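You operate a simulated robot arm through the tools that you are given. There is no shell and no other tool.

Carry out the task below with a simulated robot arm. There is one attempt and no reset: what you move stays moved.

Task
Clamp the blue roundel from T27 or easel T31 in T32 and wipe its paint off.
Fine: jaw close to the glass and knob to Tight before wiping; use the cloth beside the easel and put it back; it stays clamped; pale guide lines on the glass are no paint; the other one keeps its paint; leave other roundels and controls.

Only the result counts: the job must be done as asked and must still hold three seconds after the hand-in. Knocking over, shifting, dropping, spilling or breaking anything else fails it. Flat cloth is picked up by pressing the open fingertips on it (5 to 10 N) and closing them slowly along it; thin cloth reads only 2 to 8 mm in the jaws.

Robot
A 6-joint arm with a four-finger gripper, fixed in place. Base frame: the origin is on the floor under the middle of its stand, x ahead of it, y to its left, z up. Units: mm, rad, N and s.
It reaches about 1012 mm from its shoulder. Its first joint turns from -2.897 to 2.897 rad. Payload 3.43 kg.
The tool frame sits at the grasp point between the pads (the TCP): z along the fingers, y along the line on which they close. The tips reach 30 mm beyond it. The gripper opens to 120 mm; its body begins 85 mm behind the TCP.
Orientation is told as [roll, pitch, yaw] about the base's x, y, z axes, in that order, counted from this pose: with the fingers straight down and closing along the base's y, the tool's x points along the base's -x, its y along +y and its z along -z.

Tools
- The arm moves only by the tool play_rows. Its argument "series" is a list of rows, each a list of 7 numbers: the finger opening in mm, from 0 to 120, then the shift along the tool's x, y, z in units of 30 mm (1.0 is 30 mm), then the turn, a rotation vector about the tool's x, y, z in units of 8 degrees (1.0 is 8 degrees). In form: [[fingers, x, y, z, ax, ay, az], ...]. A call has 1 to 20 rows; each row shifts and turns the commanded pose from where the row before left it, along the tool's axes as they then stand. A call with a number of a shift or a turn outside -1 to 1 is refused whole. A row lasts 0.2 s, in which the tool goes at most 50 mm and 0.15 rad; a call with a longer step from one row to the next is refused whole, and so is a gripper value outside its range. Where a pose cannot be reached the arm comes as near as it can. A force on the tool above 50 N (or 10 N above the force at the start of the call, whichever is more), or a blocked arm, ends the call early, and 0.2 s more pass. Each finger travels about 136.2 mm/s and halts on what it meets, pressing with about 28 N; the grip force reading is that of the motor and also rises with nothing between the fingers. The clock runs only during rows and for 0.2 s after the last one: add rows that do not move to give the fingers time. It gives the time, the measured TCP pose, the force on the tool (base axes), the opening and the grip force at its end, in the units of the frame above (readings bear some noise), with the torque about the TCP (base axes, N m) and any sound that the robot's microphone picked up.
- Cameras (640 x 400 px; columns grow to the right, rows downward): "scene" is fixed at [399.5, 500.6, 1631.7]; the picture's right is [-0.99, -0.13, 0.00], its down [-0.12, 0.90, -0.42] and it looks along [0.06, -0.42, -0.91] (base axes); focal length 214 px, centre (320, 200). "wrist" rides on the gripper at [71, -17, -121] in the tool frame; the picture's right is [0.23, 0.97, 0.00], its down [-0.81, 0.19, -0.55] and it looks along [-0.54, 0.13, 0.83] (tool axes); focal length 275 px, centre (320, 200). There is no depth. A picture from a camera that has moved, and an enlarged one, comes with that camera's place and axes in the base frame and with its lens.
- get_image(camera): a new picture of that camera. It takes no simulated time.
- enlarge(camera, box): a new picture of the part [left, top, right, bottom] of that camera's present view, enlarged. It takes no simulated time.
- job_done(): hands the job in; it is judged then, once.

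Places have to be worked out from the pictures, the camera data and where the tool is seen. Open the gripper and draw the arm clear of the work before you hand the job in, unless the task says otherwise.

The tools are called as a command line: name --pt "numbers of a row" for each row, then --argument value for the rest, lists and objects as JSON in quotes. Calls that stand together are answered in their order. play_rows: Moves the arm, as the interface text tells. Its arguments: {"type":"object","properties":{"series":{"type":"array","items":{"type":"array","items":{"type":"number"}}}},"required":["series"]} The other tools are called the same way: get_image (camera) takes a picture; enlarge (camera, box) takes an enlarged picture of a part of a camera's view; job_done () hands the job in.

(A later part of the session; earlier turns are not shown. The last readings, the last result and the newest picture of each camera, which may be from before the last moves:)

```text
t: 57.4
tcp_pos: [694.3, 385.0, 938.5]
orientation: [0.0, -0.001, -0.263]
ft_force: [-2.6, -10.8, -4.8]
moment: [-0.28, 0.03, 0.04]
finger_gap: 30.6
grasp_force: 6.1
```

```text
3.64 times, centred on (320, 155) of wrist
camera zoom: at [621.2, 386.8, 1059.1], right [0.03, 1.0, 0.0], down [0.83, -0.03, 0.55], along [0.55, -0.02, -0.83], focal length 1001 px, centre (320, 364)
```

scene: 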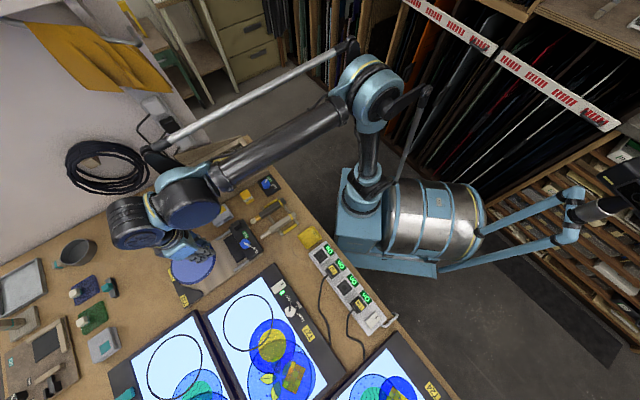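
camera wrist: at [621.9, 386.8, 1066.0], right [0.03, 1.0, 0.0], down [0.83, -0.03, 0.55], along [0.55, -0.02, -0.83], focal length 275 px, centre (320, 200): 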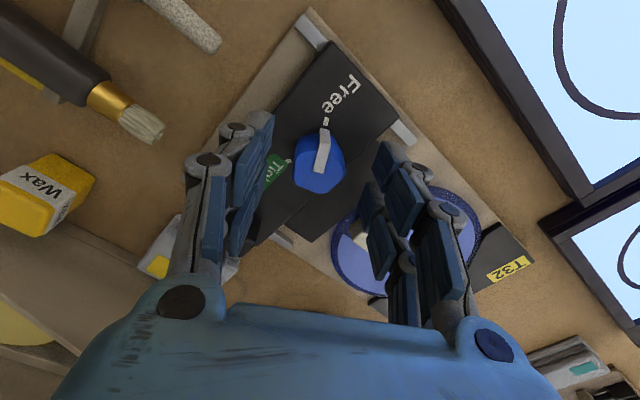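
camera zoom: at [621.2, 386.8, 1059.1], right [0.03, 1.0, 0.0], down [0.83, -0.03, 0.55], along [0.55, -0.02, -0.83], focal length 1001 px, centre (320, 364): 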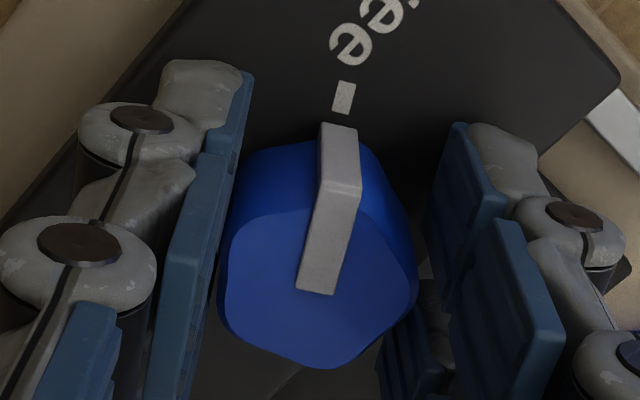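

Left pad touches first (≈11 N along −y), so I shift 1 mm toward −y and let both pads seat.

play_rows --pt "24 0 -0.03 0 0 0 0" --pt "24 0 0 0 0 0 0" --pt "22 0 0 0 0 0 0" --pt "20 0 0 0 0 0 0" --pt "20 0 0 0 0 0 0"

enlarge --camera "wrist" --box '[250, 100, 390, 210]'

```text
t: 58.5
tcp_pos: [695.6, 384.4, 939.7]
orientation: [-0.001, 0.0, -0.262]
ft_force: [-7.4, -11.6, -4.4]
moment: [-0.33, 0.23, 0.01]
finger_gap: 28.1
grasp_force: 44.9
```

```text
3.64 times, centred on (320, 155) of wrist
camera zoom: at [621.2, 385.6, 1059.5], right [0.03, 1.0, 0.0], down [0.83, -0.03, 0.55], along [0.55, -0.02, -0.83], focal length 1001 px, centre (320, 364)
```

zoom: 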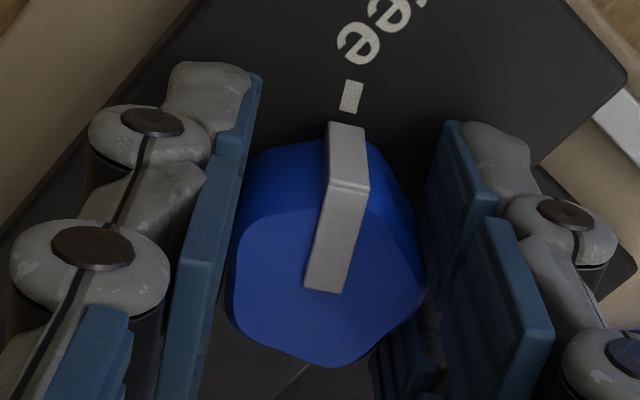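

Firm grip (28.1 mm, 45 N). I begin the counter-clockwise turn with 16° in small steps and check forces and the pointer.

play_rows --pt "20 0 -0.015 0 0 0 -0.5" --pt "20 0 0 0 0 0 -0.5" --pt "20 0 0 0 0 0 -0.5" --pt "20 0 0 0 0 0 -0.5" --pt "20 0 0 0 0 0 0"

enlarge --camera "wrist" --box '[250, 100, 390, 210]'

```text
t: 59.8
tcp_pos: [693.6, 384.6, 939.2]
orientation: [0.001, 0.001, 0.016]
ft_force: [-5.4, 2.0, -11.3]
moment: [0.28, -0.19, 0.04]
finger_gap: 28.1
grasp_force: 44.8
```

```text
3.64 times, centred on (320, 155) of wrist
camera zoom: at [623.3, 365.4, 1059.5], right [-0.25, 0.97, 0.0], down [0.81, 0.2, 0.55], along [0.54, 0.14, -0.83], focal length 1001 px, centre (320, 364)
```

zoom: 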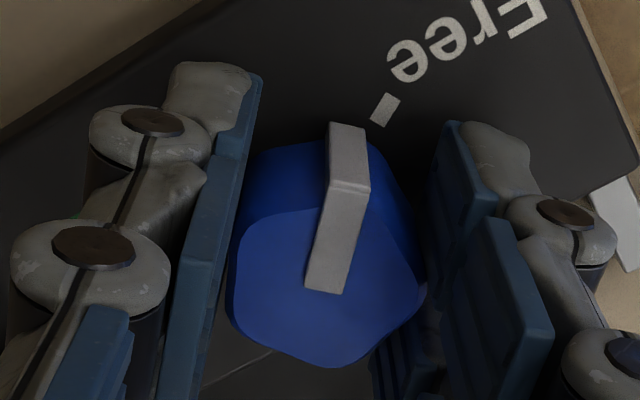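

The pointer turns with the hand, forces low. I continue another ~42°.

play_rows --pt "20 0 0 0 0 0 -0.65" --pt "20 0 0 0 0 0 -0.65" --pt "20 0 0 0 0 0 -0.65" --pt "20 0 0 0 0 0 -0.65" --pt "20 0 0 0 0 0 -0.65" --pt "20 0 0 0 0 0 -0.65" --pt "20 0 0 0 0 0 -0.65" --pt "20 0 0 0 0 0 -0.65" --pt "20 0 0 0 0 0 0"

get_image --camera "wrist"

```text
t: 61.8
tcp_pos: [693.5, 385.7, 939.7]
orientation: [0.001, -0.001, 0.74]
ft_force: [-7.4, 6.3, -6.9]
moment: [0.25, 0.13, 0.01]
finger_gap: 28.2
grasp_force: 45.3
```

```text
taken
camera wrist: at [652.9, 323.3, 1059.5], right [-0.83, 0.56, 0.0], down [0.47, 0.69, 0.55], along [0.31, 0.46, -0.83], focal length 275 px, centre (320, 200)
```

wrist: 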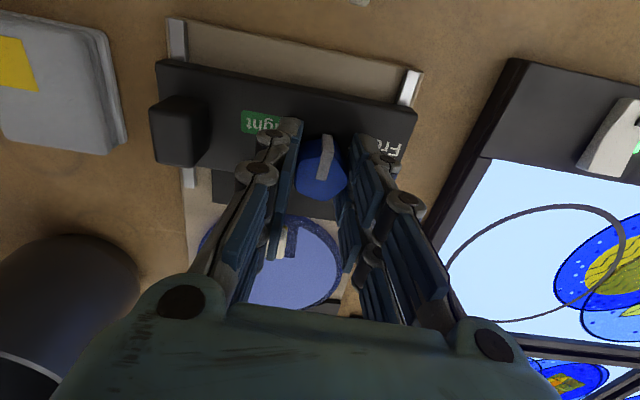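

Turned 57° so far; pointer now faces the robot, halfway. I continue another 42°.

play_rows --pt "20 0 0 0 0 0 -0.65" --pt "20 0 0 0 0 0 -0.65" --pt "20 0 0 0 0 0 -0.65" --pt "20 0 0 0 0 0 -0.65" --pt "20 0 0 0 0 0 -0.65" --pt "20 0 0 0 0 0 -0.65" --pt "20 0 0 0 0 0 -0.65" --pt "20 0 0 0 0 0 -0.65" --pt "20 0 0 0 0 0 0"

get_image --camera "wrist"

enlarge --camera "wrist" --box '[220, 80, 420, 220]'

```text
t: 63.8
tcp_pos: [693.5, 385.0, 938.8]
orientation: [0.0, 0.001, 1.468]
ft_force: [-26.8, 23.3, -13.6]
moment: [0.86, 0.64, -0.02]
finger_gap: 28.0
grasp_force: 45.0
```

```text
taken
camera wrist: at [703.1, 311.5, 1059.7], right [-0.99, -0.13, 0.0], down [-0.11, 0.83, 0.55], along [-0.07, 0.55, -0.83], focal length 275 px, centre (320, 200)
```

wrist: 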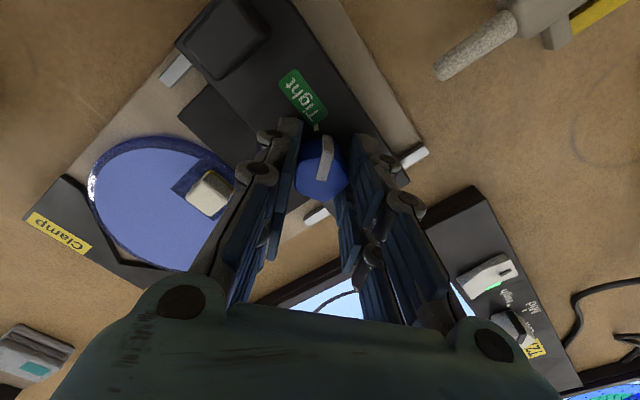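

```text
2.86 times, centred on (320, 150) of wrist
camera zoom: at [703.1, 311.5, 1059.7], right [-0.99, -0.13, 0.0], down [-0.11, 0.83, 0.55], along [-0.07, 0.55, -0.83], focal length 786 px, centre (320, 343)
```

zoom: 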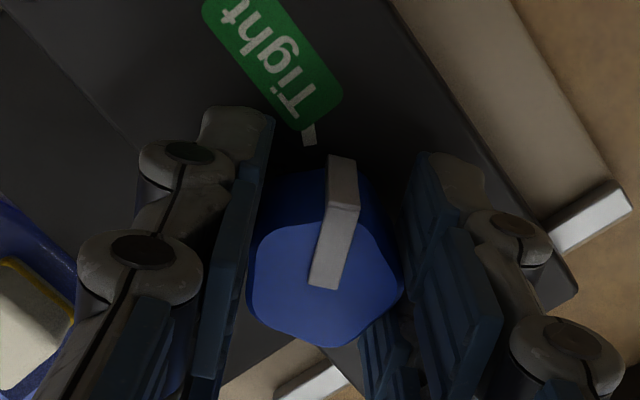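

About 20° remain to the Tight tick, and a side force has built up from a small centring error. I shift ~1.3 mm to relieve it and turn 16° more.

play_rows --pt "20 -0.025 0.035 0.01 0 0 0" --pt "20 0 0 0 0 0 -0.5" --pt "20 0 0 0 0 0 -0.5" --pt "20 0 0 0 0 0 -0.5" --pt "20 0 0 0 0 0 -0.5" --pt "20 0 0 0 0 0 0"

enlarge --camera "wrist" --box '[220, 80, 420, 220]'

```text
t: 65.2
tcp_pos: [693.5, 385.4, 939.2]
orientation: [-0.001, 0.003, 1.747]
ft_force: [-4.7, -7.5, -10.4]
moment: [-0.6, -0.13, -0.01]
finger_gap: 27.8
grasp_force: 45.4
```

```text
2.86 times, centred on (320, 150) of wrist
camera zoom: at [722.4, 317.0, 1059.8], right [-0.92, -0.4, 0.0], down [-0.33, 0.77, 0.55], along [-0.22, 0.51, -0.83], focal length 786 px, centre (320, 343)
```

zoom: 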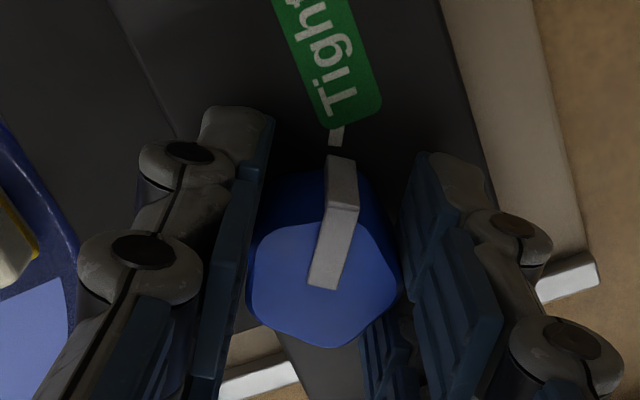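

Pointer nearly on the Tight tick (115° turned). I turn another ~5°.

play_rows --pt "20 0 0 0 0 0 -0.35" --pt "20 0 0 0 0 0 -0.3" --pt "20 0 0 0 0 0 0"

enlarge --camera "wrist" --box '[220, 80, 420, 220]'

enlarge --camera "scene" --box '[160, 200, 280, 290]'

```text
t: 66.0
tcp_pos: [692.3, 384.0, 939.3]
orientation: [-0.002, 0.001, 1.838]
ft_force: [8.2, -8.4, -4.9]
moment: [-0.55, -0.37, 0.04]
finger_gap: 27.9
grasp_force: 45.2
```

```text
2.86 times, centred on (320, 150) of wrist
camera zoom: at [728.2, 319.7, 1059.7], right [-0.88, -0.48, 0.0], down [-0.4, 0.73, 0.55], along [-0.26, 0.49, -0.83], focal length 786 px, centre (320, 343)
```

zoom: 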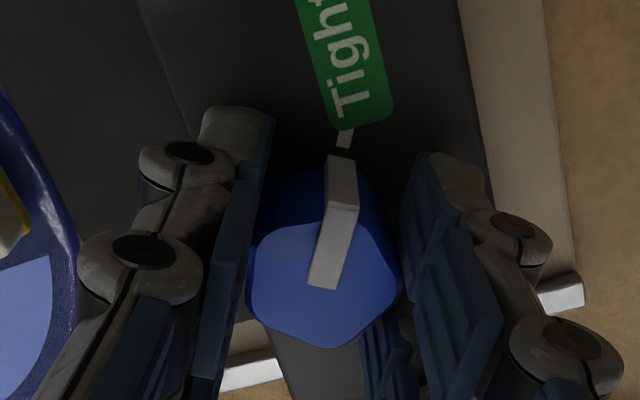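

```text
4.44 times, centred on (220, 245) of scene
camera zoom: at [399.5, 500.6, 1631.7], right [-0.99, -0.13, 0.0], down [-0.12, 0.9, -0.42], along [0.06, -0.42, -0.91], focal length 953 px, centre (764, 0)
```

zoom: 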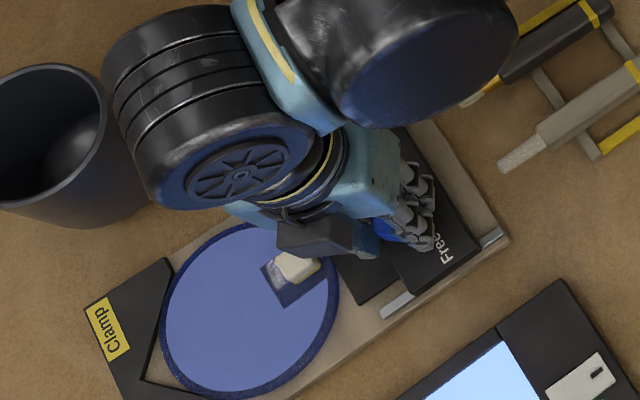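

The pointer lines up with the Tight tick (120° turned). I nudge 1.5° more to feel for an end stop, then relax.

play_rows --pt "20 0 0 0 0 0 -0.2" --pt "20 0 0 0 0 0 0"

enlarge --camera "wrist" --box '[270, 90, 370, 170]'

```text
t: 66.5
tcp_pos: [693.8, 385.5, 938.1]
orientation: [0.0, 0.001, 1.866]
ft_force: [10.3, -8.5, -6.1]
moment: [-0.23, -0.33, -0.39]
finger_gap: 27.7
grasp_force: 45.1
```

```text
5.00 times, centred on (320, 130) of wrist
camera zoom: at [729.9, 320.6, 1059.7], right [-0.86, -0.5, 0.0], down [-0.42, 0.72, 0.55], along [-0.28, 0.48, -0.83], focal length 1376 px, centre (320, 550)
```

zoom: 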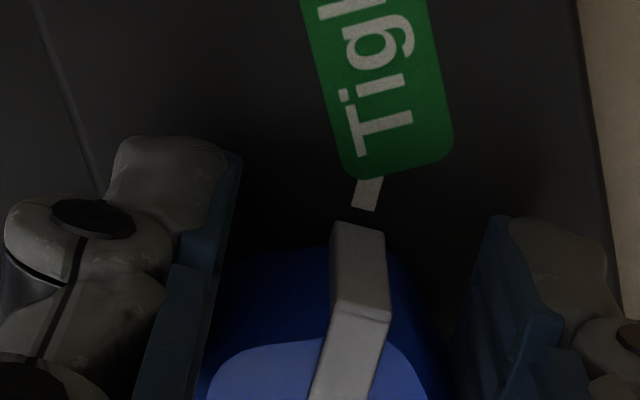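

Reaction torque −0.39 N·m shows the end stop at Tight is reached. I open the fingers, rise clear and turn the hand back to 45°.

play_rows --pt "30 0 0 0 0 0 0" --pt "40 0 0 0 0 0 0" --pt "56 0 0 0 0 0 0" --pt "56 0 0 -0.5 0 0 0" --pt "56 0 0 -0.8 0 0 0" --pt "56 0 0 -0.9 0 0 0" --pt "56 0 0 -0.9 0 0 0.8" --pt "56 0 0 0 0 0 0.97" --pt "56 0 0 0 0 0 0.97" --pt "56 0 0 0 0 0 0.97" --pt "56 0 0 0 0 0 0.97" --pt "56 0 0 0 0 0 0.97" --pt "56 0 0 0 0 0 0.97" --pt "56 0 0 0 0 0 0.97" --pt "56 0 0 0 0 0 0" --pt "56 0 0 0 0 0 0"

get_image --camera "wrist"

enlarge --camera "wrist" --box '[220, 60, 420, 210]'

enlarge --camera "scene" --box '[160, 190, 280, 300]'

```text
t: 70.0
tcp_pos: [691.0, 383.8, 1031.9]
orientation: [-0.001, 0.0, 0.804]
ft_force: [0.1, 0.6, 0.2]
moment: [-0.02, 0.0, -0.02]
finger_gap: 56.1
grasp_force: 0.1
```

```text
taken
camera wrist: at [654.8, 320.7, 1152.6], right [-0.86, 0.51, 0.0], down [0.42, 0.72, 0.55], along [0.28, 0.48, -0.83], focal length 275 px, centre (320, 200)
```

wrist: 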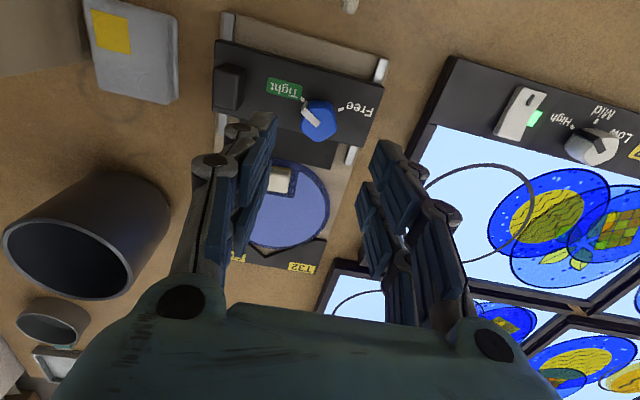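

```text
2.67 times, centred on (320, 135) of wrist
camera zoom: at [654.8, 320.7, 1152.6], right [-0.86, 0.51, 0.0], down [0.42, 0.72, 0.55], along [0.28, 0.48, -0.83], focal length 734 px, centre (320, 373)
```

zoom: 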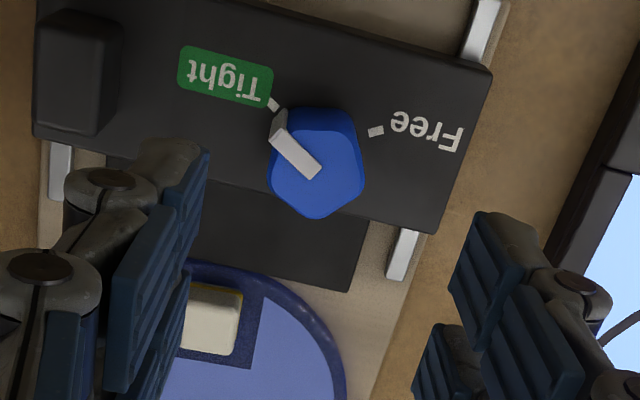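

```text
3.64 times, centred on (220, 245) of scene
camera zoom: at [399.5, 500.6, 1631.7], right [-0.99, -0.13, 0.0], down [-0.12, 0.9, -0.42], along [0.06, -0.42, -0.91], focal length 780 px, centre (684, 36)
```

zoom: 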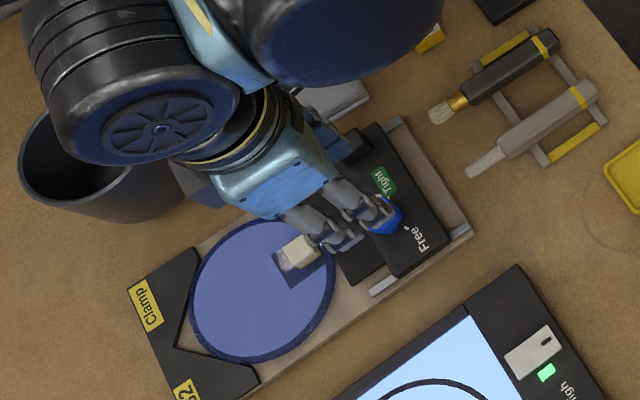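

Knob is at Tight, jaw and V hold the glass. Next the cloth: I move at safe height to above it, near (795, 270), to look closely.

play_rows --pt "56 0.08 -0.78 0 0 0 0" --pt "56 0.08 -0.78 0 0 0 0" --pt "56 0.08 -0.78 0 0 0 0" --pt "56 0.08 -0.78 0 0 0 0" --pt "56 0.08 -0.78 0 0 0 0" --pt "56 0.08 -0.78 0 0 0 0" --pt "56 0 0 0 0 0 0" --pt "56 0 0 0 0 0 0"

get_image --camera "wrist"

enlarge --camera "wrist" --box '[240, 60, 400, 200]'

enlarge --camera "scene" --box '[150, 120, 300, 300]'

```text
t: 71.8
tcp_pos: [784.5, 277.7, 1031.3]
orientation: [0.0, 0.002, 0.806]
ft_force: [-0.7, 0.5, -0.1]
moment: [0.0, -0.01, -0.05]
finger_gap: 56.0
grasp_force: 0.0
```

```text
taken
camera wrist: at [746.2, 213.4, 1151.6], right [-0.86, 0.51, 0.0], down [0.42, 0.72, 0.55], along [0.28, 0.48, -0.83], focal length 275 px, centre (320, 200)
```

wrist: 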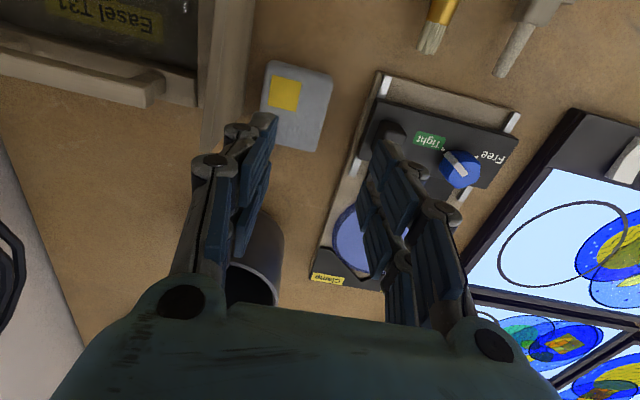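

```text
2.86 times, centred on (320, 130) of wrist
camera zoom: at [746.2, 213.4, 1151.6], right [-0.86, 0.51, 0.0], down [0.42, 0.72, 0.55], along [0.28, 0.48, -0.83], focal length 786 px, centre (320, 400)
```

zoom: 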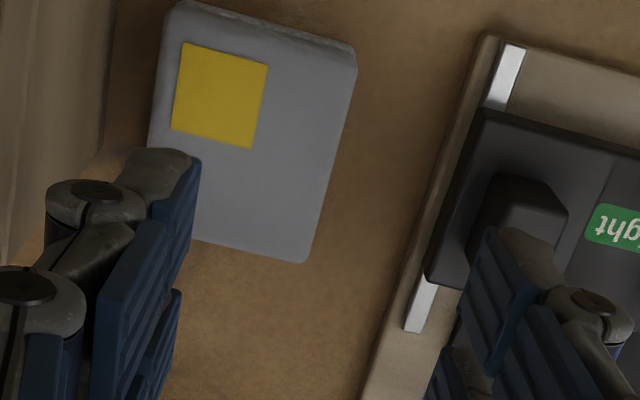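

```text
2.22 times, centred on (225, 210) of scene
camera zoom: at [399.5, 500.6, 1631.7], right [-0.99, -0.13, 0.0], down [-0.12, 0.9, -0.42], along [0.06, -0.42, -0.91], focal length 477 px, centre (531, 178)
```

zoom: 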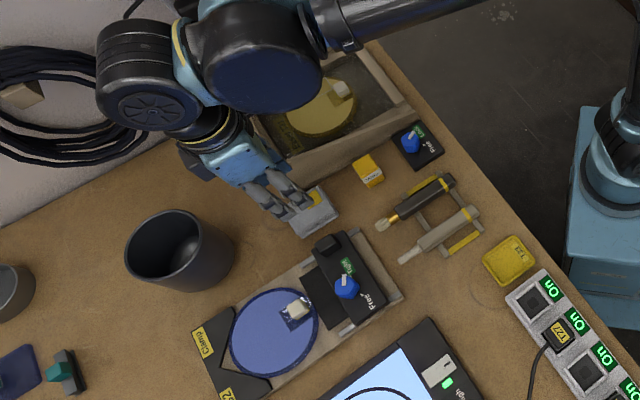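

The cloth is a grey folded pad about 57×73 mm centred near (805, 266), about 25 mm from the easel wall, so closing across the other direction is safer. I centre over it and turn the hand to yaw −45° so the fingers close along the pad's long side, away from the easel.

play_rows --pt "56 -0.1 -0.38 0 0 0 0" --pt "56 -0.1 -0.38 0 0 0 0" --pt "56 0 0 0 0 0 0.95" --pt "56 0 0 0 0 0 0.95" --pt "56 0 0 0 0 0 0.95" --pt "56 0 0 0 0 0 0.95" --pt "56 0 0 0 0 0 0.95" --pt "56 0 0 0 0 0 0.95" --pt "56 0 0 0 0 0 0.95" --pt "56 0 0 0 0 0 0.95" --pt "56 0 0 0 0 0 0.95" --pt "56 0 0 0 0 0 0.95" --pt "56 0 0 0 0 0 0.95" --pt "56 0 0 0 0 0 0.95" --pt "56 0 0 0 0 0 0" --pt "56 0 0 0 0 0 0"

get_image --camera "wrist"

enlarge --camera "wrist" --box '[240, 60, 400, 200]'

```text
t: 75.2
tcp_pos: [804.5, 264.6, 1031.2]
orientation: [0.001, 0.0, -0.787]
ft_force: [-0.1, -1.1, -0.4]
moment: [0.02, -0.04, 0.01]
finger_gap: 55.8
grasp_force: 0.0
```

```text
taken
camera wrist: at [743.1, 303.1, 1152.5], right [0.53, 0.85, 0.0], down [0.71, -0.44, 0.55], along [0.47, -0.29, -0.83], focal length 275 px, centre (320, 200)
```

wrist: 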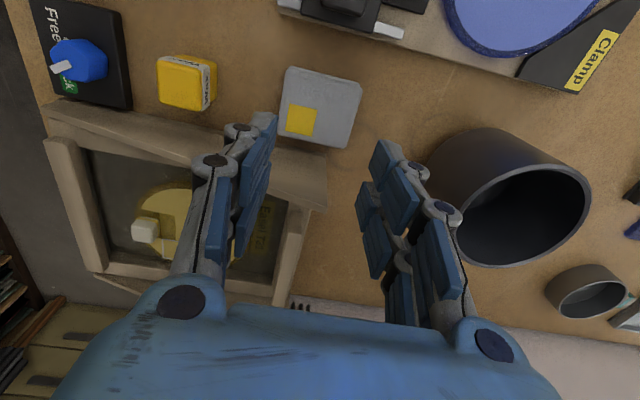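

```text
2.86 times, centred on (320, 130) of wrist
camera zoom: at [743.1, 303.1, 1152.5], right [0.53, 0.85, 0.0], down [0.71, -0.44, 0.55], along [0.47, -0.29, -0.83], focal length 786 px, centre (320, 400)
```

zoom: 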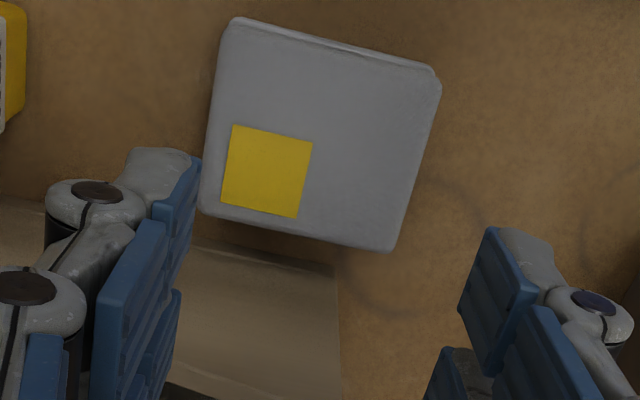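

The pad measures about 69 mm along the closing direction and 61 mm across, nicely centred. I open to 86 mm and lower to z≈945 to judge its thickness.

play_rows --pt "70 -0.08 0.02 0.6 0 0 0" --pt "86 0 0 0.7 0 0 0" --pt "86 0 0 0.7 0 0 0" --pt "86 0 0 0.7 0 0 0" --pt "86 0 0 0.2 0 0 0" --pt "86 0 0 0 0 0 0" --pt "86 0 0 0 0 0 0"

get_image --camera "wrist"

enlarge --camera "wrist" --box '[250, 80, 410, 220]'

enlarge --camera "scene" --box '[170, 160, 270, 240]'

```text
t: 76.8
tcp_pos: [806.0, 264.8, 942.6]
orientation: [-0.001, -0.001, -0.786]
ft_force: [0.0, 0.2, 0.7]
moment: [0.0, -0.03, 0.01]
finger_gap: 86.0
grasp_force: 0.0
```

```text
taken
camera wrist: at [744.8, 302.6, 1063.8], right [0.53, 0.85, 0.0], down [0.71, -0.44, 0.55], along [0.47, -0.29, -0.83], focal length 275 px, centre (320, 200)
```

wrist: 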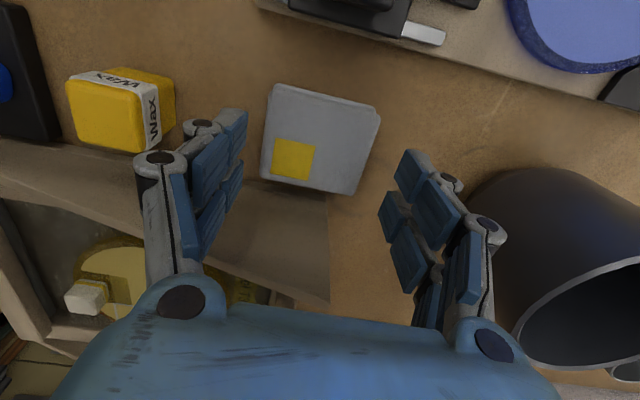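

```text
2.86 times, centred on (330, 150) of wrist
camera zoom: at [744.8, 302.6, 1063.8], right [0.53, 0.85, 0.0], down [0.71, -0.44, 0.55], along [0.47, -0.29, -0.83], focal length 786 px, centre (291, 343)
```

zoom: 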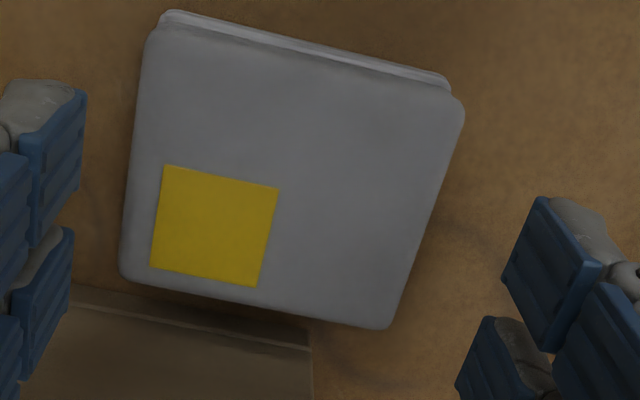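

```text
5.00 times, centred on (220, 200) of scene
camera zoom: at [399.5, 500.6, 1631.7], right [-0.99, -0.13, 0.0], down [-0.12, 0.9, -0.42], along [0.06, -0.42, -0.91], focal length 1072 px, centre (820, 200)
```

zoom: 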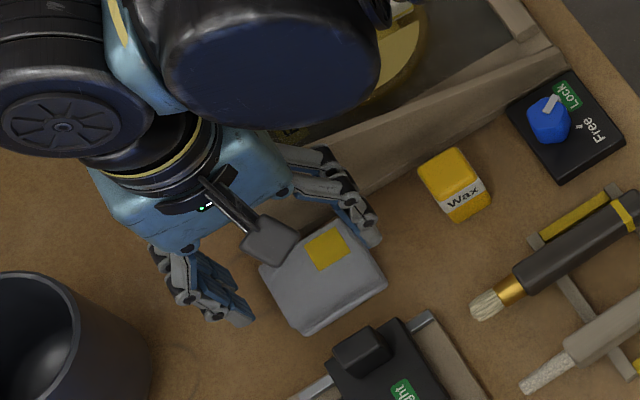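

The pad is a two-layer folded block, ~71 mm along the closing direction, well between the fingers, with clear space to the easel wall and the wax. I lower beside it in steps to find the table.

play_rows --pt "86 -0.08 0 0.4 0 0 0" --pt "86 0 0 0.4 0 0 0" --pt "86 0 0 0.25 0 0 0" --pt "86 0 0 0 0 0 0" --pt "86 0 0 0 0 0 0"

get_image --camera "wrist"

enlarge --camera "wrist" --box '[230, 80, 430, 230]'

```text
t: 78.0
tcp_pos: [808.4, 264.0, 912.6]
orientation: [0.0, 0.001, -0.785]
ft_force: [0.1, -0.6, 0.0]
moment: [-0.04, 0.01, 0.01]
finger_gap: 86.1
grasp_force: 0.1
```

```text
taken
camera wrist: at [746.8, 301.2, 1033.4], right [0.53, 0.85, 0.0], down [0.71, -0.44, 0.55], along [0.47, -0.29, -0.83], focal length 275 px, centre (320, 200)
```

wrist: 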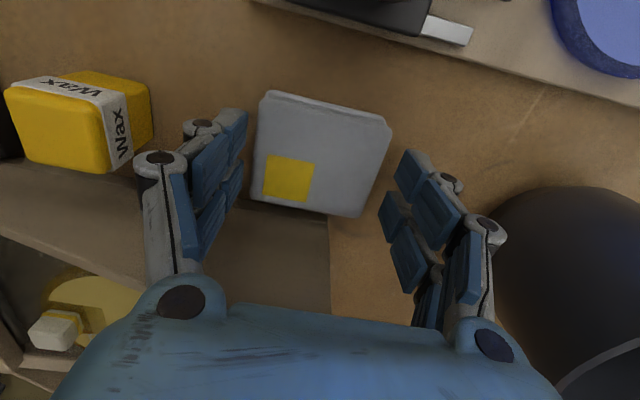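

```text
2.67 times, centred on (330, 155) of wrist
camera zoom: at [746.8, 301.2, 1033.4], right [0.53, 0.85, 0.0], down [0.71, -0.44, 0.55], along [0.47, -0.29, -0.83], focal length 734 px, centre (293, 320)
```

zoom: 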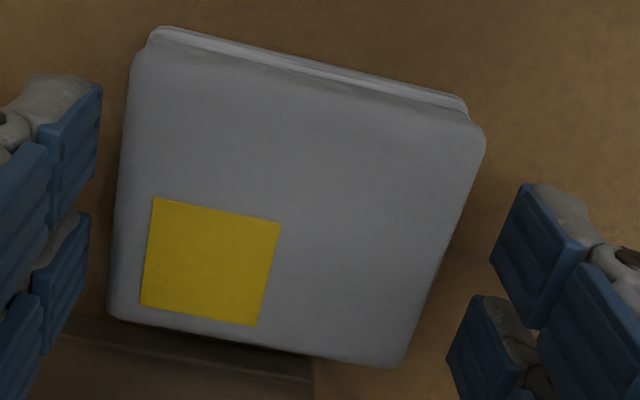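

I centre 2 mm toward the pad's left side and lower further in small steps.

play_rows --pt "86 0 -0.07 0 0 0 0" --pt "86 0 0 0.1 0 0 0" --pt "86 0 0 0.1 0 0 0" --pt "86 0 0 0 0 0 0"

enlarge --camera "wrist" --box '[230, 80, 430, 230]'

```text
t: 79.0
tcp_pos: [807.0, 261.5, 908.3]
orientation: [0.001, -0.002, -0.787]
ft_force: [0.4, -0.1, -1.0]
moment: [-0.02, 0.02, 0.0]
finger_gap: 85.8
grasp_force: 0.0
```

```text
2.67 times, centred on (330, 155) of wrist
camera zoom: at [744.6, 299.5, 1028.8], right [0.53, 0.85, 0.0], down [0.71, -0.44, 0.55], along [0.47, -0.29, -0.83], focal length 734 px, centre (293, 320)
```

zoom: 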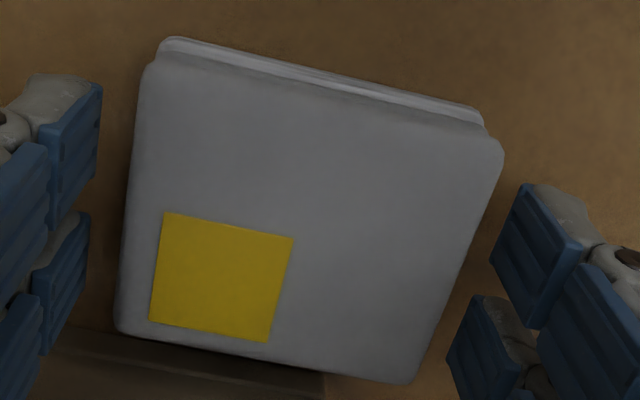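

play_rows --pt "86 0 0.02 0.08 0 0 0" --pt "86 0 0 0.06 0 0 0" --pt "86 0 0 0 0 0 0"

```text
t: 79.8
tcp_pos: [807.6, 262.0, 903.6]
orientation: [0.0, -0.002, -0.788]
ft_force: [0.3, 0.5, 0.0]
moment: [-0.03, 0.01, -0.02]
finger_gap: 85.8
grasp_force: 0.1
```

No contact at z≈903.6 (tips ≈873.6). I continue in 2 mm steps.

play_rows --pt "86 0 0 0.05 0 0 0" --pt "86 0 0 0.03 0 0 0" --pt "86 0 0 0 0 0 0"

enlarge --camera "wrist" --box '[230, 80, 430, 230]'

```text
t: 80.5
tcp_pos: [807.5, 261.7, 901.1]
orientation: [0.0, 0.0, -0.788]
ft_force: [-0.6, -0.3, -0.5]
moment: [-0.01, -0.02, 0.0]
finger_gap: 85.9
grasp_force: 0.0
```

```text
2.67 times, centred on (330, 155) of wrist
camera zoom: at [745.5, 299.3, 1021.4], right [0.53, 0.85, 0.0], down [0.71, -0.44, 0.55], along [0.47, -0.29, -0.83], focal length 734 px, centre (293, 320)
```

zoom: 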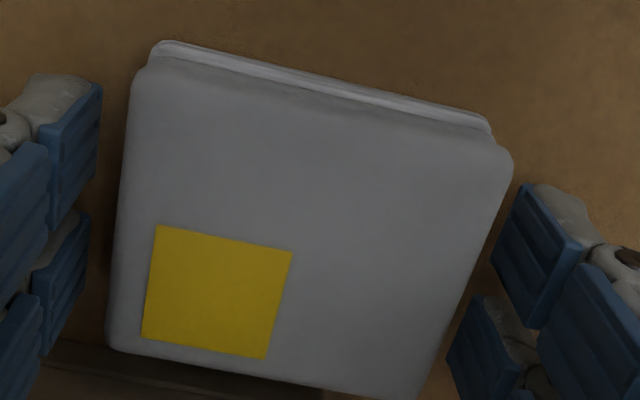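

The pad now sits ~2 mm toward the right finger; I shift +1.8 mm and continue down in 1.5 mm steps.

play_rows --pt "86 0 0.06 0 0 0 0" --pt "86 0 0 0.05 0 0 0" --pt "86 0 0 0 0 0 0"

```text
t: 81.3
tcp_pos: [808.3, 263.3, 898.1]
orientation: [0.001, 0.001, -0.786]
ft_force: [0.4, 0.7, 0.4]
moment: [-0.04, -0.02, 0.01]
finger_gap: 85.9
grasp_force: 0.1
```

play_rows --pt "86 0 0 0.05 0 0 0" --pt "86 0 0 0 0 0 0"

```text
t: 82.0
tcp_pos: [808.3, 263.6, 897.3]
orientation: [-0.001, 0.001, -0.788]
ft_force: [-0.5, 0.0, -0.6]
moment: [0.01, -0.02, -0.01]
finger_gap: 86.1
grasp_force: 0.0
```

Still free at 897.3. Continuing down in small steps.

play_rows --pt "86 0 0 0.05 0 0 0" --pt "86 0 0 0 0 0 0"

enlarge --camera "wrist" --box '[230, 80, 430, 230]'

```text
t: 82.5
tcp_pos: [808.8, 262.4, 896.2]
orientation: [0.0, 0.0, -0.788]
ft_force: [0.0, -0.7, 0.0]
moment: [0.03, -0.01, 0.01]
finger_gap: 85.8
grasp_force: 0.1
```

```text
2.67 times, centred on (330, 155) of wrist
camera zoom: at [746.9, 300.4, 1016.5], right [0.53, 0.85, 0.0], down [0.71, -0.44, 0.55], along [0.47, -0.29, -0.83], focal length 734 px, centre (293, 320)
```

zoom: 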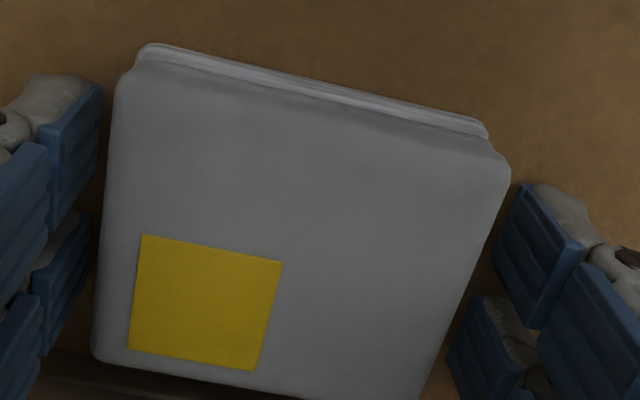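

The pad is centred between the fingers and well down between them. I close slowly to 74 mm and check the forces.

play_rows --pt "83 0 0 0 0 0 0" --pt "80 0 0 0 0 0 0" --pt "77 0 0 0 0 0 0" --pt "75 0 0 0 0 0 0" --pt "75 0 0 0 0 0 0"

enlarge --camera "wrist" --box '[230, 80, 430, 230]'

```text
t: 83.8
tcp_pos: [807.7, 262.6, 896.7]
orientation: [0.0, -0.001, -0.788]
ft_force: [-0.7, 0.1, 2.4]
moment: [-0.09, 0.09, 0.0]
finger_gap: 75.4
grasp_force: 0.6
```

```text
2.67 times, centred on (330, 155) of wrist
camera zoom: at [746.8, 300.4, 1016.6], right [0.53, 0.85, 0.0], down [0.71, -0.44, 0.55], along [0.47, -0.29, -0.83], focal length 734 px, centre (293, 320)
```

zoom: 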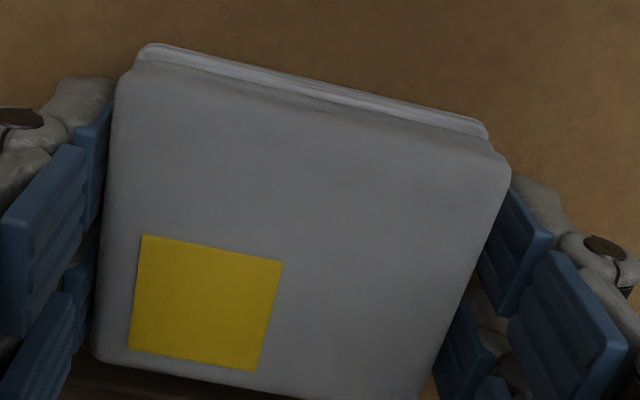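

A faint 2.4 N suggests the tips just reach the table. I raise 4 mm so the pad will stick out below the tips, then close onto its sides.

play_rows --pt "75 0 0 -0.14 0 0 0" --pt "73 0 0 0 0 0 0" --pt "71 0 0 0 0 0 0" --pt "69 0 0 0 0 0 0" --pt "67 0 0 0 0 0 0" --pt "65 0 0 0 0 0 0" --pt "65 0 0 0 0 0 0"

enlarge --camera "wrist" --box '[230, 80, 430, 230]'

```text
t: 85.3
tcp_pos: [808.4, 262.4, 900.4]
orientation: [0.003, 0.001, -0.787]
ft_force: [1.0, 1.3, 6.4]
moment: [0.02, 0.0, -0.01]
finger_gap: 69.4
grasp_force: 27.9
```

```text
2.67 times, centred on (330, 155) of wrist
camera zoom: at [746.7, 300.6, 1020.9], right [0.53, 0.85, 0.0], down [0.71, -0.44, 0.55], along [0.47, -0.29, -0.83], focal length 734 px, centre (293, 320)
```

zoom: 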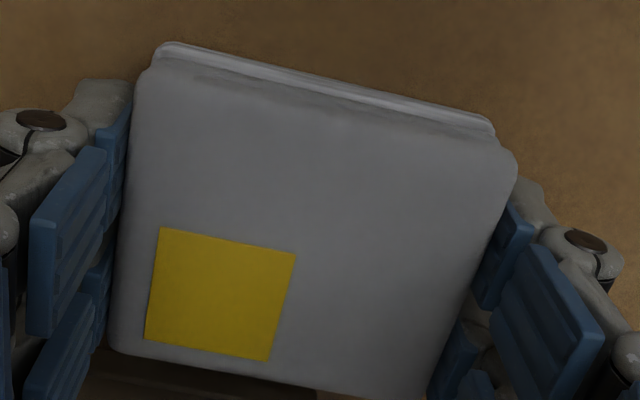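

The pad is firm: 69.4 mm gap at 28 N. For wiping I want more pad below the tips (to clear the V-jaw), so I re-grip 4.5 mm higher.

play_rows --pt "72 0 0 0 0 0 0" --pt "77 0 0 0 0 0 0" --pt "77 0 0 -0.15 0 0 0" --pt "77 0 0 0 0 0 0" --pt "74 0 0 0 0 0 0" --pt "72 0 0 0 0 0 0" --pt "70 0 0 0 0 0 0" --pt "68 0 0 0 0 0 0" --pt "65 0 0 0 0 0 0" --pt "65 0 0 0 0 0 0"

enlarge --camera "wrist" --box '[230, 80, 430, 230]'

```text
t: 87.5
tcp_pos: [807.7, 263.5, 903.9]
orientation: [-0.001, -0.002, -0.788]
ft_force: [-0.5, 0.1, 4.6]
moment: [0.01, 0.01, 0.0]
finger_gap: 69.2
grasp_force: 27.8
```

```text
2.67 times, centred on (330, 155) of wrist
camera zoom: at [746.9, 300.6, 1025.2], right [0.53, 0.85, 0.0], down [0.71, -0.44, 0.55], along [0.47, -0.29, -0.83], focal length 734 px, centre (293, 320)
```

zoom: 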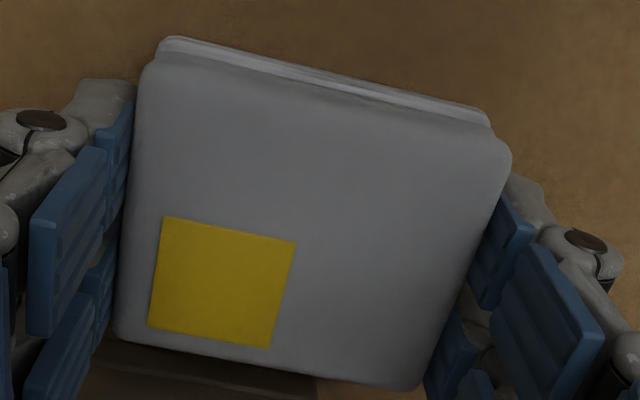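

Gripped at TCP (807.7, 263.5, 903.9), which I note for putting it back. I lift 20 mm and check that the pad comes along level.

play_rows --pt "65 0 0 -0.1 0 0 0" --pt "65 0 0 -0.2 0 0 0" --pt "65 0 0 -0.4 0 0 0" --pt "65 0 0 0 0 0 0" --pt "65 0 0 0 0 0 0"

get_image --camera "wrist"

enlarge --camera "scene" --box '[170, 160, 270, 240]'

```text
t: 88.8
tcp_pos: [806.4, 264.0, 925.9]
orientation: [0.001, -0.001, -0.788]
ft_force: [-0.8, 0.2, -0.3]
moment: [-0.02, -0.01, -0.01]
finger_gap: 69.2
grasp_force: 27.8
```

```text
taken
camera wrist: at [745.1, 301.3, 1046.0], right [0.53, 0.85, 0.0], down [0.71, -0.44, 0.55], along [0.47, -0.29, -0.83], focal length 275 px, centre (320, 200)
```

wrist: 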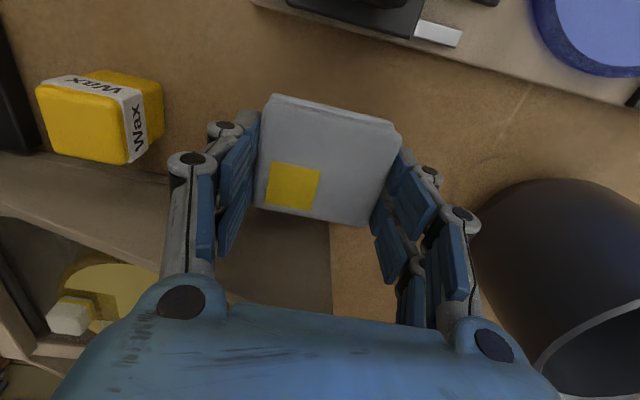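

```text
5.00 times, centred on (220, 200) of scene
camera zoom: at [399.5, 500.6, 1631.7], right [-0.99, -0.13, 0.0], down [-0.12, 0.9, -0.42], along [0.06, -0.42, -0.91], focal length 1072 px, centre (820, 200)
```

zoom: 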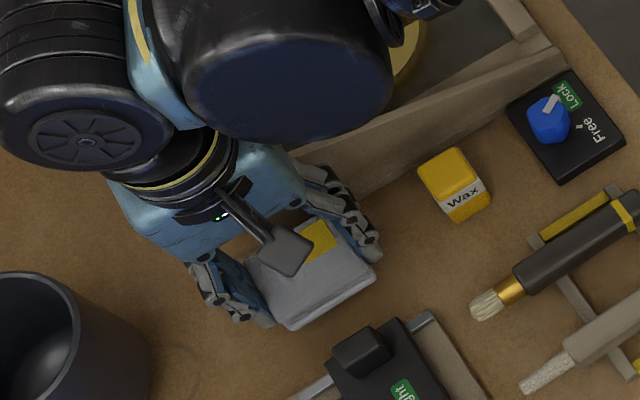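

The pad lifts cleanly with the hand. I raise to z≈1000, carry it diagonally over to the clamped glass (centre about (796, 459)), and turn the hand to yaw +45° there.

play_rows --pt "65 0 0 -0.85 0 0 0" --pt "65 0 0 -0.85 0 0 0" --pt "65 0 0 -0.85 0 0 0" --pt "65 0.81 0.75 0 0 0 0" --pt "65 0.81 0.75 0 0 0 0" --pt "65 0.81 0.75 0 0 0 0" --pt "65 0.81 0.75 0 0 0 0" --pt "65 0.81 0.75 0 0 0 0" --pt "65 0.81 0.75 0 0 0 0" --pt "65 0 0 0 0 0 0"

play_rows --pt "65 0 0 0 0 0 -0.94" --pt "65 0 0 0 0 0 -0.94" --pt "65 0 0 0 0 0 -0.94" --pt "65 0 0 0 0 0 -0.94" --pt "65 0 0 0 0 0 -0.94" --pt "65 0 0 0 0 0 -0.94" --pt "65 0 0 0 0 0 -0.94" --pt "65 0 0 0 0 0 -0.94" --pt "65 0 0 0 0 0 -0.94" --pt "65 0 0 0 0 0 -0.94" --pt "65 0 0 0 0 0 -0.94" --pt "65 0 0 0 0 0 -0.94" --pt "65 0 0 0 0 0 0" --pt "65 0 0 0 0 0 0"

get_image --camera "wrist"

enlarge --camera "scene" --box '[140, 200, 280, 310]'

```text
t: 91.0
tcp_pos: [803.5, 461.4, 999.5]
orientation: [0.002, -0.001, -0.787]
ft_force: [-0.4, -0.2, -1.2]
moment: [0.02, -0.02, -0.02]
finger_gap: 69.5
grasp_force: 28.1
```

```text
t: 94.0
tcp_pos: [799.8, 460.6, 1003.4]
orientation: [-0.003, -0.001, 0.79]
ft_force: [0.2, 0.5, -1.1]
moment: [-0.02, 0.03, 0.01]
finger_gap: 69.4
grasp_force: 27.9
```

```text
taken
camera wrist: at [763.1, 397.5, 1124.3], right [-0.85, 0.52, 0.0], down [0.43, 0.71, 0.55], along [0.29, 0.47, -0.83], focal length 275 px, centre (320, 200)
```

wrist: 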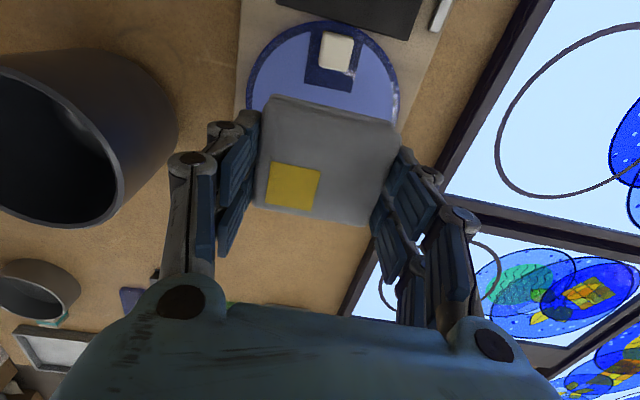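

```text
3.64 times, centred on (210, 255) of scene
camera zoom: at [399.5, 500.6, 1631.7], right [-0.99, -0.13, 0.0], down [-0.12, 0.9, -0.42], along [0.06, -0.42, -0.91], focal length 780 px, centre (720, 0)
```

zoom: 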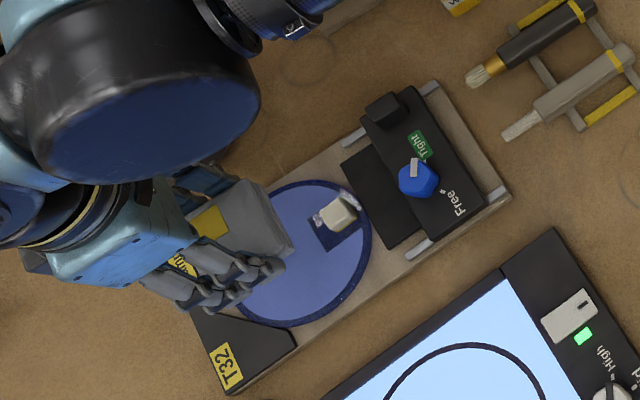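

The pad is above the glass, its edge clear of the handle. I lower to z≈933, just above the expected contact at ≈926.

play_rows --pt "65 0 0 0.6 0 0 0" --pt "65 0 0 0.6 0 0 0" --pt "65 0 0 0.6 0 0 0" --pt "65 0 0 0.5 0 0 0" --pt "65 0 0 0 0 0 0" --pt "65 0 0 0 0 0 0"

get_image --camera "wrist"

enlarge --camera "scene" --box '[150, 220, 270, 310]'

```text
t: 95.3
tcp_pos: [799.4, 462.0, 933.2]
orientation: [0.002, -0.001, 0.789]
ft_force: [-0.3, -0.1, -0.6]
moment: [-0.01, 0.01, 0.01]
finger_gap: 69.6
grasp_force: 28.0
```

```text
taken
camera wrist: at [762.4, 399.0, 1053.9], right [-0.85, 0.52, 0.0], down [0.43, 0.71, 0.55], along [0.29, 0.47, -0.83], focal length 275 px, centre (320, 200)
```

wrist: 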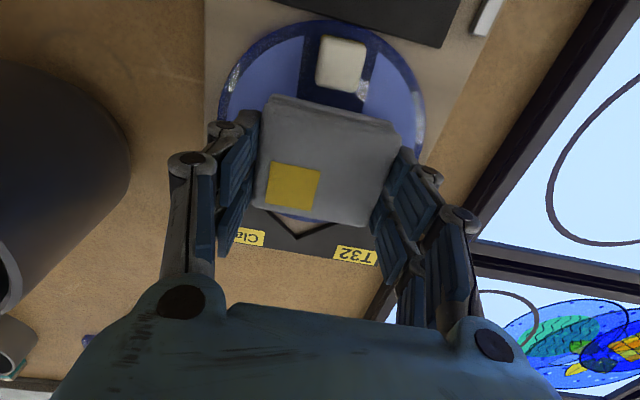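

```text
4.44 times, centred on (210, 265) of scene
camera zoom: at [399.5, 500.6, 1631.7], right [-0.99, -0.13, 0.0], down [-0.12, 0.9, -0.42], along [0.06, -0.42, -0.91], focal length 953 px, centre (809, -89)
```

zoom: 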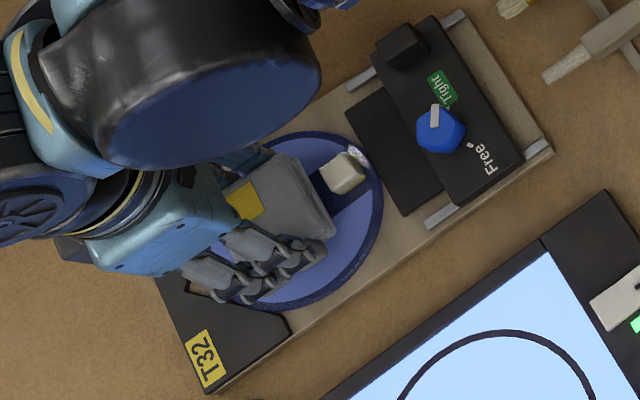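

Well placed between handle and V. I lower in small steps to touch.

play_rows --pt "65 0 0 0.06 0 0 0" --pt "65 0 0 0.06 0 0 0" --pt "65 0 0 0 0 0 0"

```text
t: 96.2
tcp_pos: [799.9, 462.6, 930.0]
orientation: [0.0, 0.0, 0.79]
ft_force: [-0.4, 1.2, -0.4]
moment: [0.02, 0.02, -0.01]
finger_gap: 69.2
grasp_force: 28.1
```

play_rows --pt "65 0 0 0.05 0 0 0" --pt "65 0 0 0.03 0 0 0" --pt "65 0 0 0 0 0 0"

```text
t: 97.0
tcp_pos: [800.1, 461.5, 927.8]
orientation: [0.0, 0.001, 0.791]
ft_force: [-0.3, 0.1, -0.7]
moment: [0.02, -0.02, 0.0]
finger_gap: 69.4
grasp_force: 27.5
```

No contact at 927.8 yet. One millimetre at a time now.

play_rows --pt "65 0 0 0.035 0 0 0" --pt "65 0 0 0 0 0 0"

```text
t: 97.5
tcp_pos: [799.8, 461.0, 926.6]
orientation: [0.001, 0.001, 0.791]
ft_force: [0.3, -0.5, -0.4]
moment: [-0.02, -0.03, 0.0]
finger_gap: 69.3
grasp_force: 27.9
```

play_rows --pt "65 0 0 0.03 0 0 0" --pt "65 0 0 0 0 0 0"

```text
t: 98.2
tcp_pos: [801.3, 461.1, 925.0]
orientation: [0.001, 0.001, 0.79]
ft_force: [0.4, -0.2, -0.9]
moment: [0.0, 0.01, -0.02]
finger_gap: 69.1
grasp_force: 28.2
```

play_rows --pt "65 0 0 0.03 0 0 0" --pt "65 0 0 0 0 0 0"

```text
t: 98.8
tcp_pos: [800.8, 462.0, 924.8]
orientation: [0.001, -0.001, 0.789]
ft_force: [0.3, -0.6, -1.0]
moment: [-0.01, -0.01, 0.0]
finger_gap: 69.3
grasp_force: 28.4
```

play_rows --pt "65 0 0 0.03 0 0 0" --pt "65 0 0 0 0 0 0"

get_image --camera "wrist"

```text
t: 99.3
tcp_pos: [800.4, 460.9, 924.1]
orientation: [-0.001, 0.001, 0.788]
ft_force: [-0.4, -0.5, -0.1]
moment: [-0.02, 0.03, -0.01]
finger_gap: 69.1
grasp_force: 27.9
```

```text
taken
camera wrist: at [762.8, 398.2, 1044.7], right [-0.85, 0.52, 0.0], down [0.43, 0.71, 0.55], along [0.29, 0.47, -0.83], focal length 275 px, centre (320, 200)
```

wrist: 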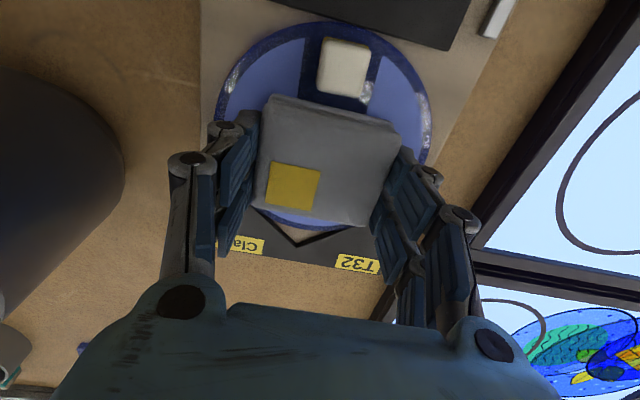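

Perhaps the first light touch. I add 0.6 mm.

play_rows --pt "65 0 0 0.02 0 0 0" --pt "65 0 0 0 0 0 0"

```text
t: 100.0
tcp_pos: [799.9, 462.3, 922.4]
orientation: [0.0, -0.001, 0.788]
ft_force: [0.1, 1.7, 4.7]
moment: [0.08, 0.14, 0.02]
finger_gap: 69.4
grasp_force: 28.2
```

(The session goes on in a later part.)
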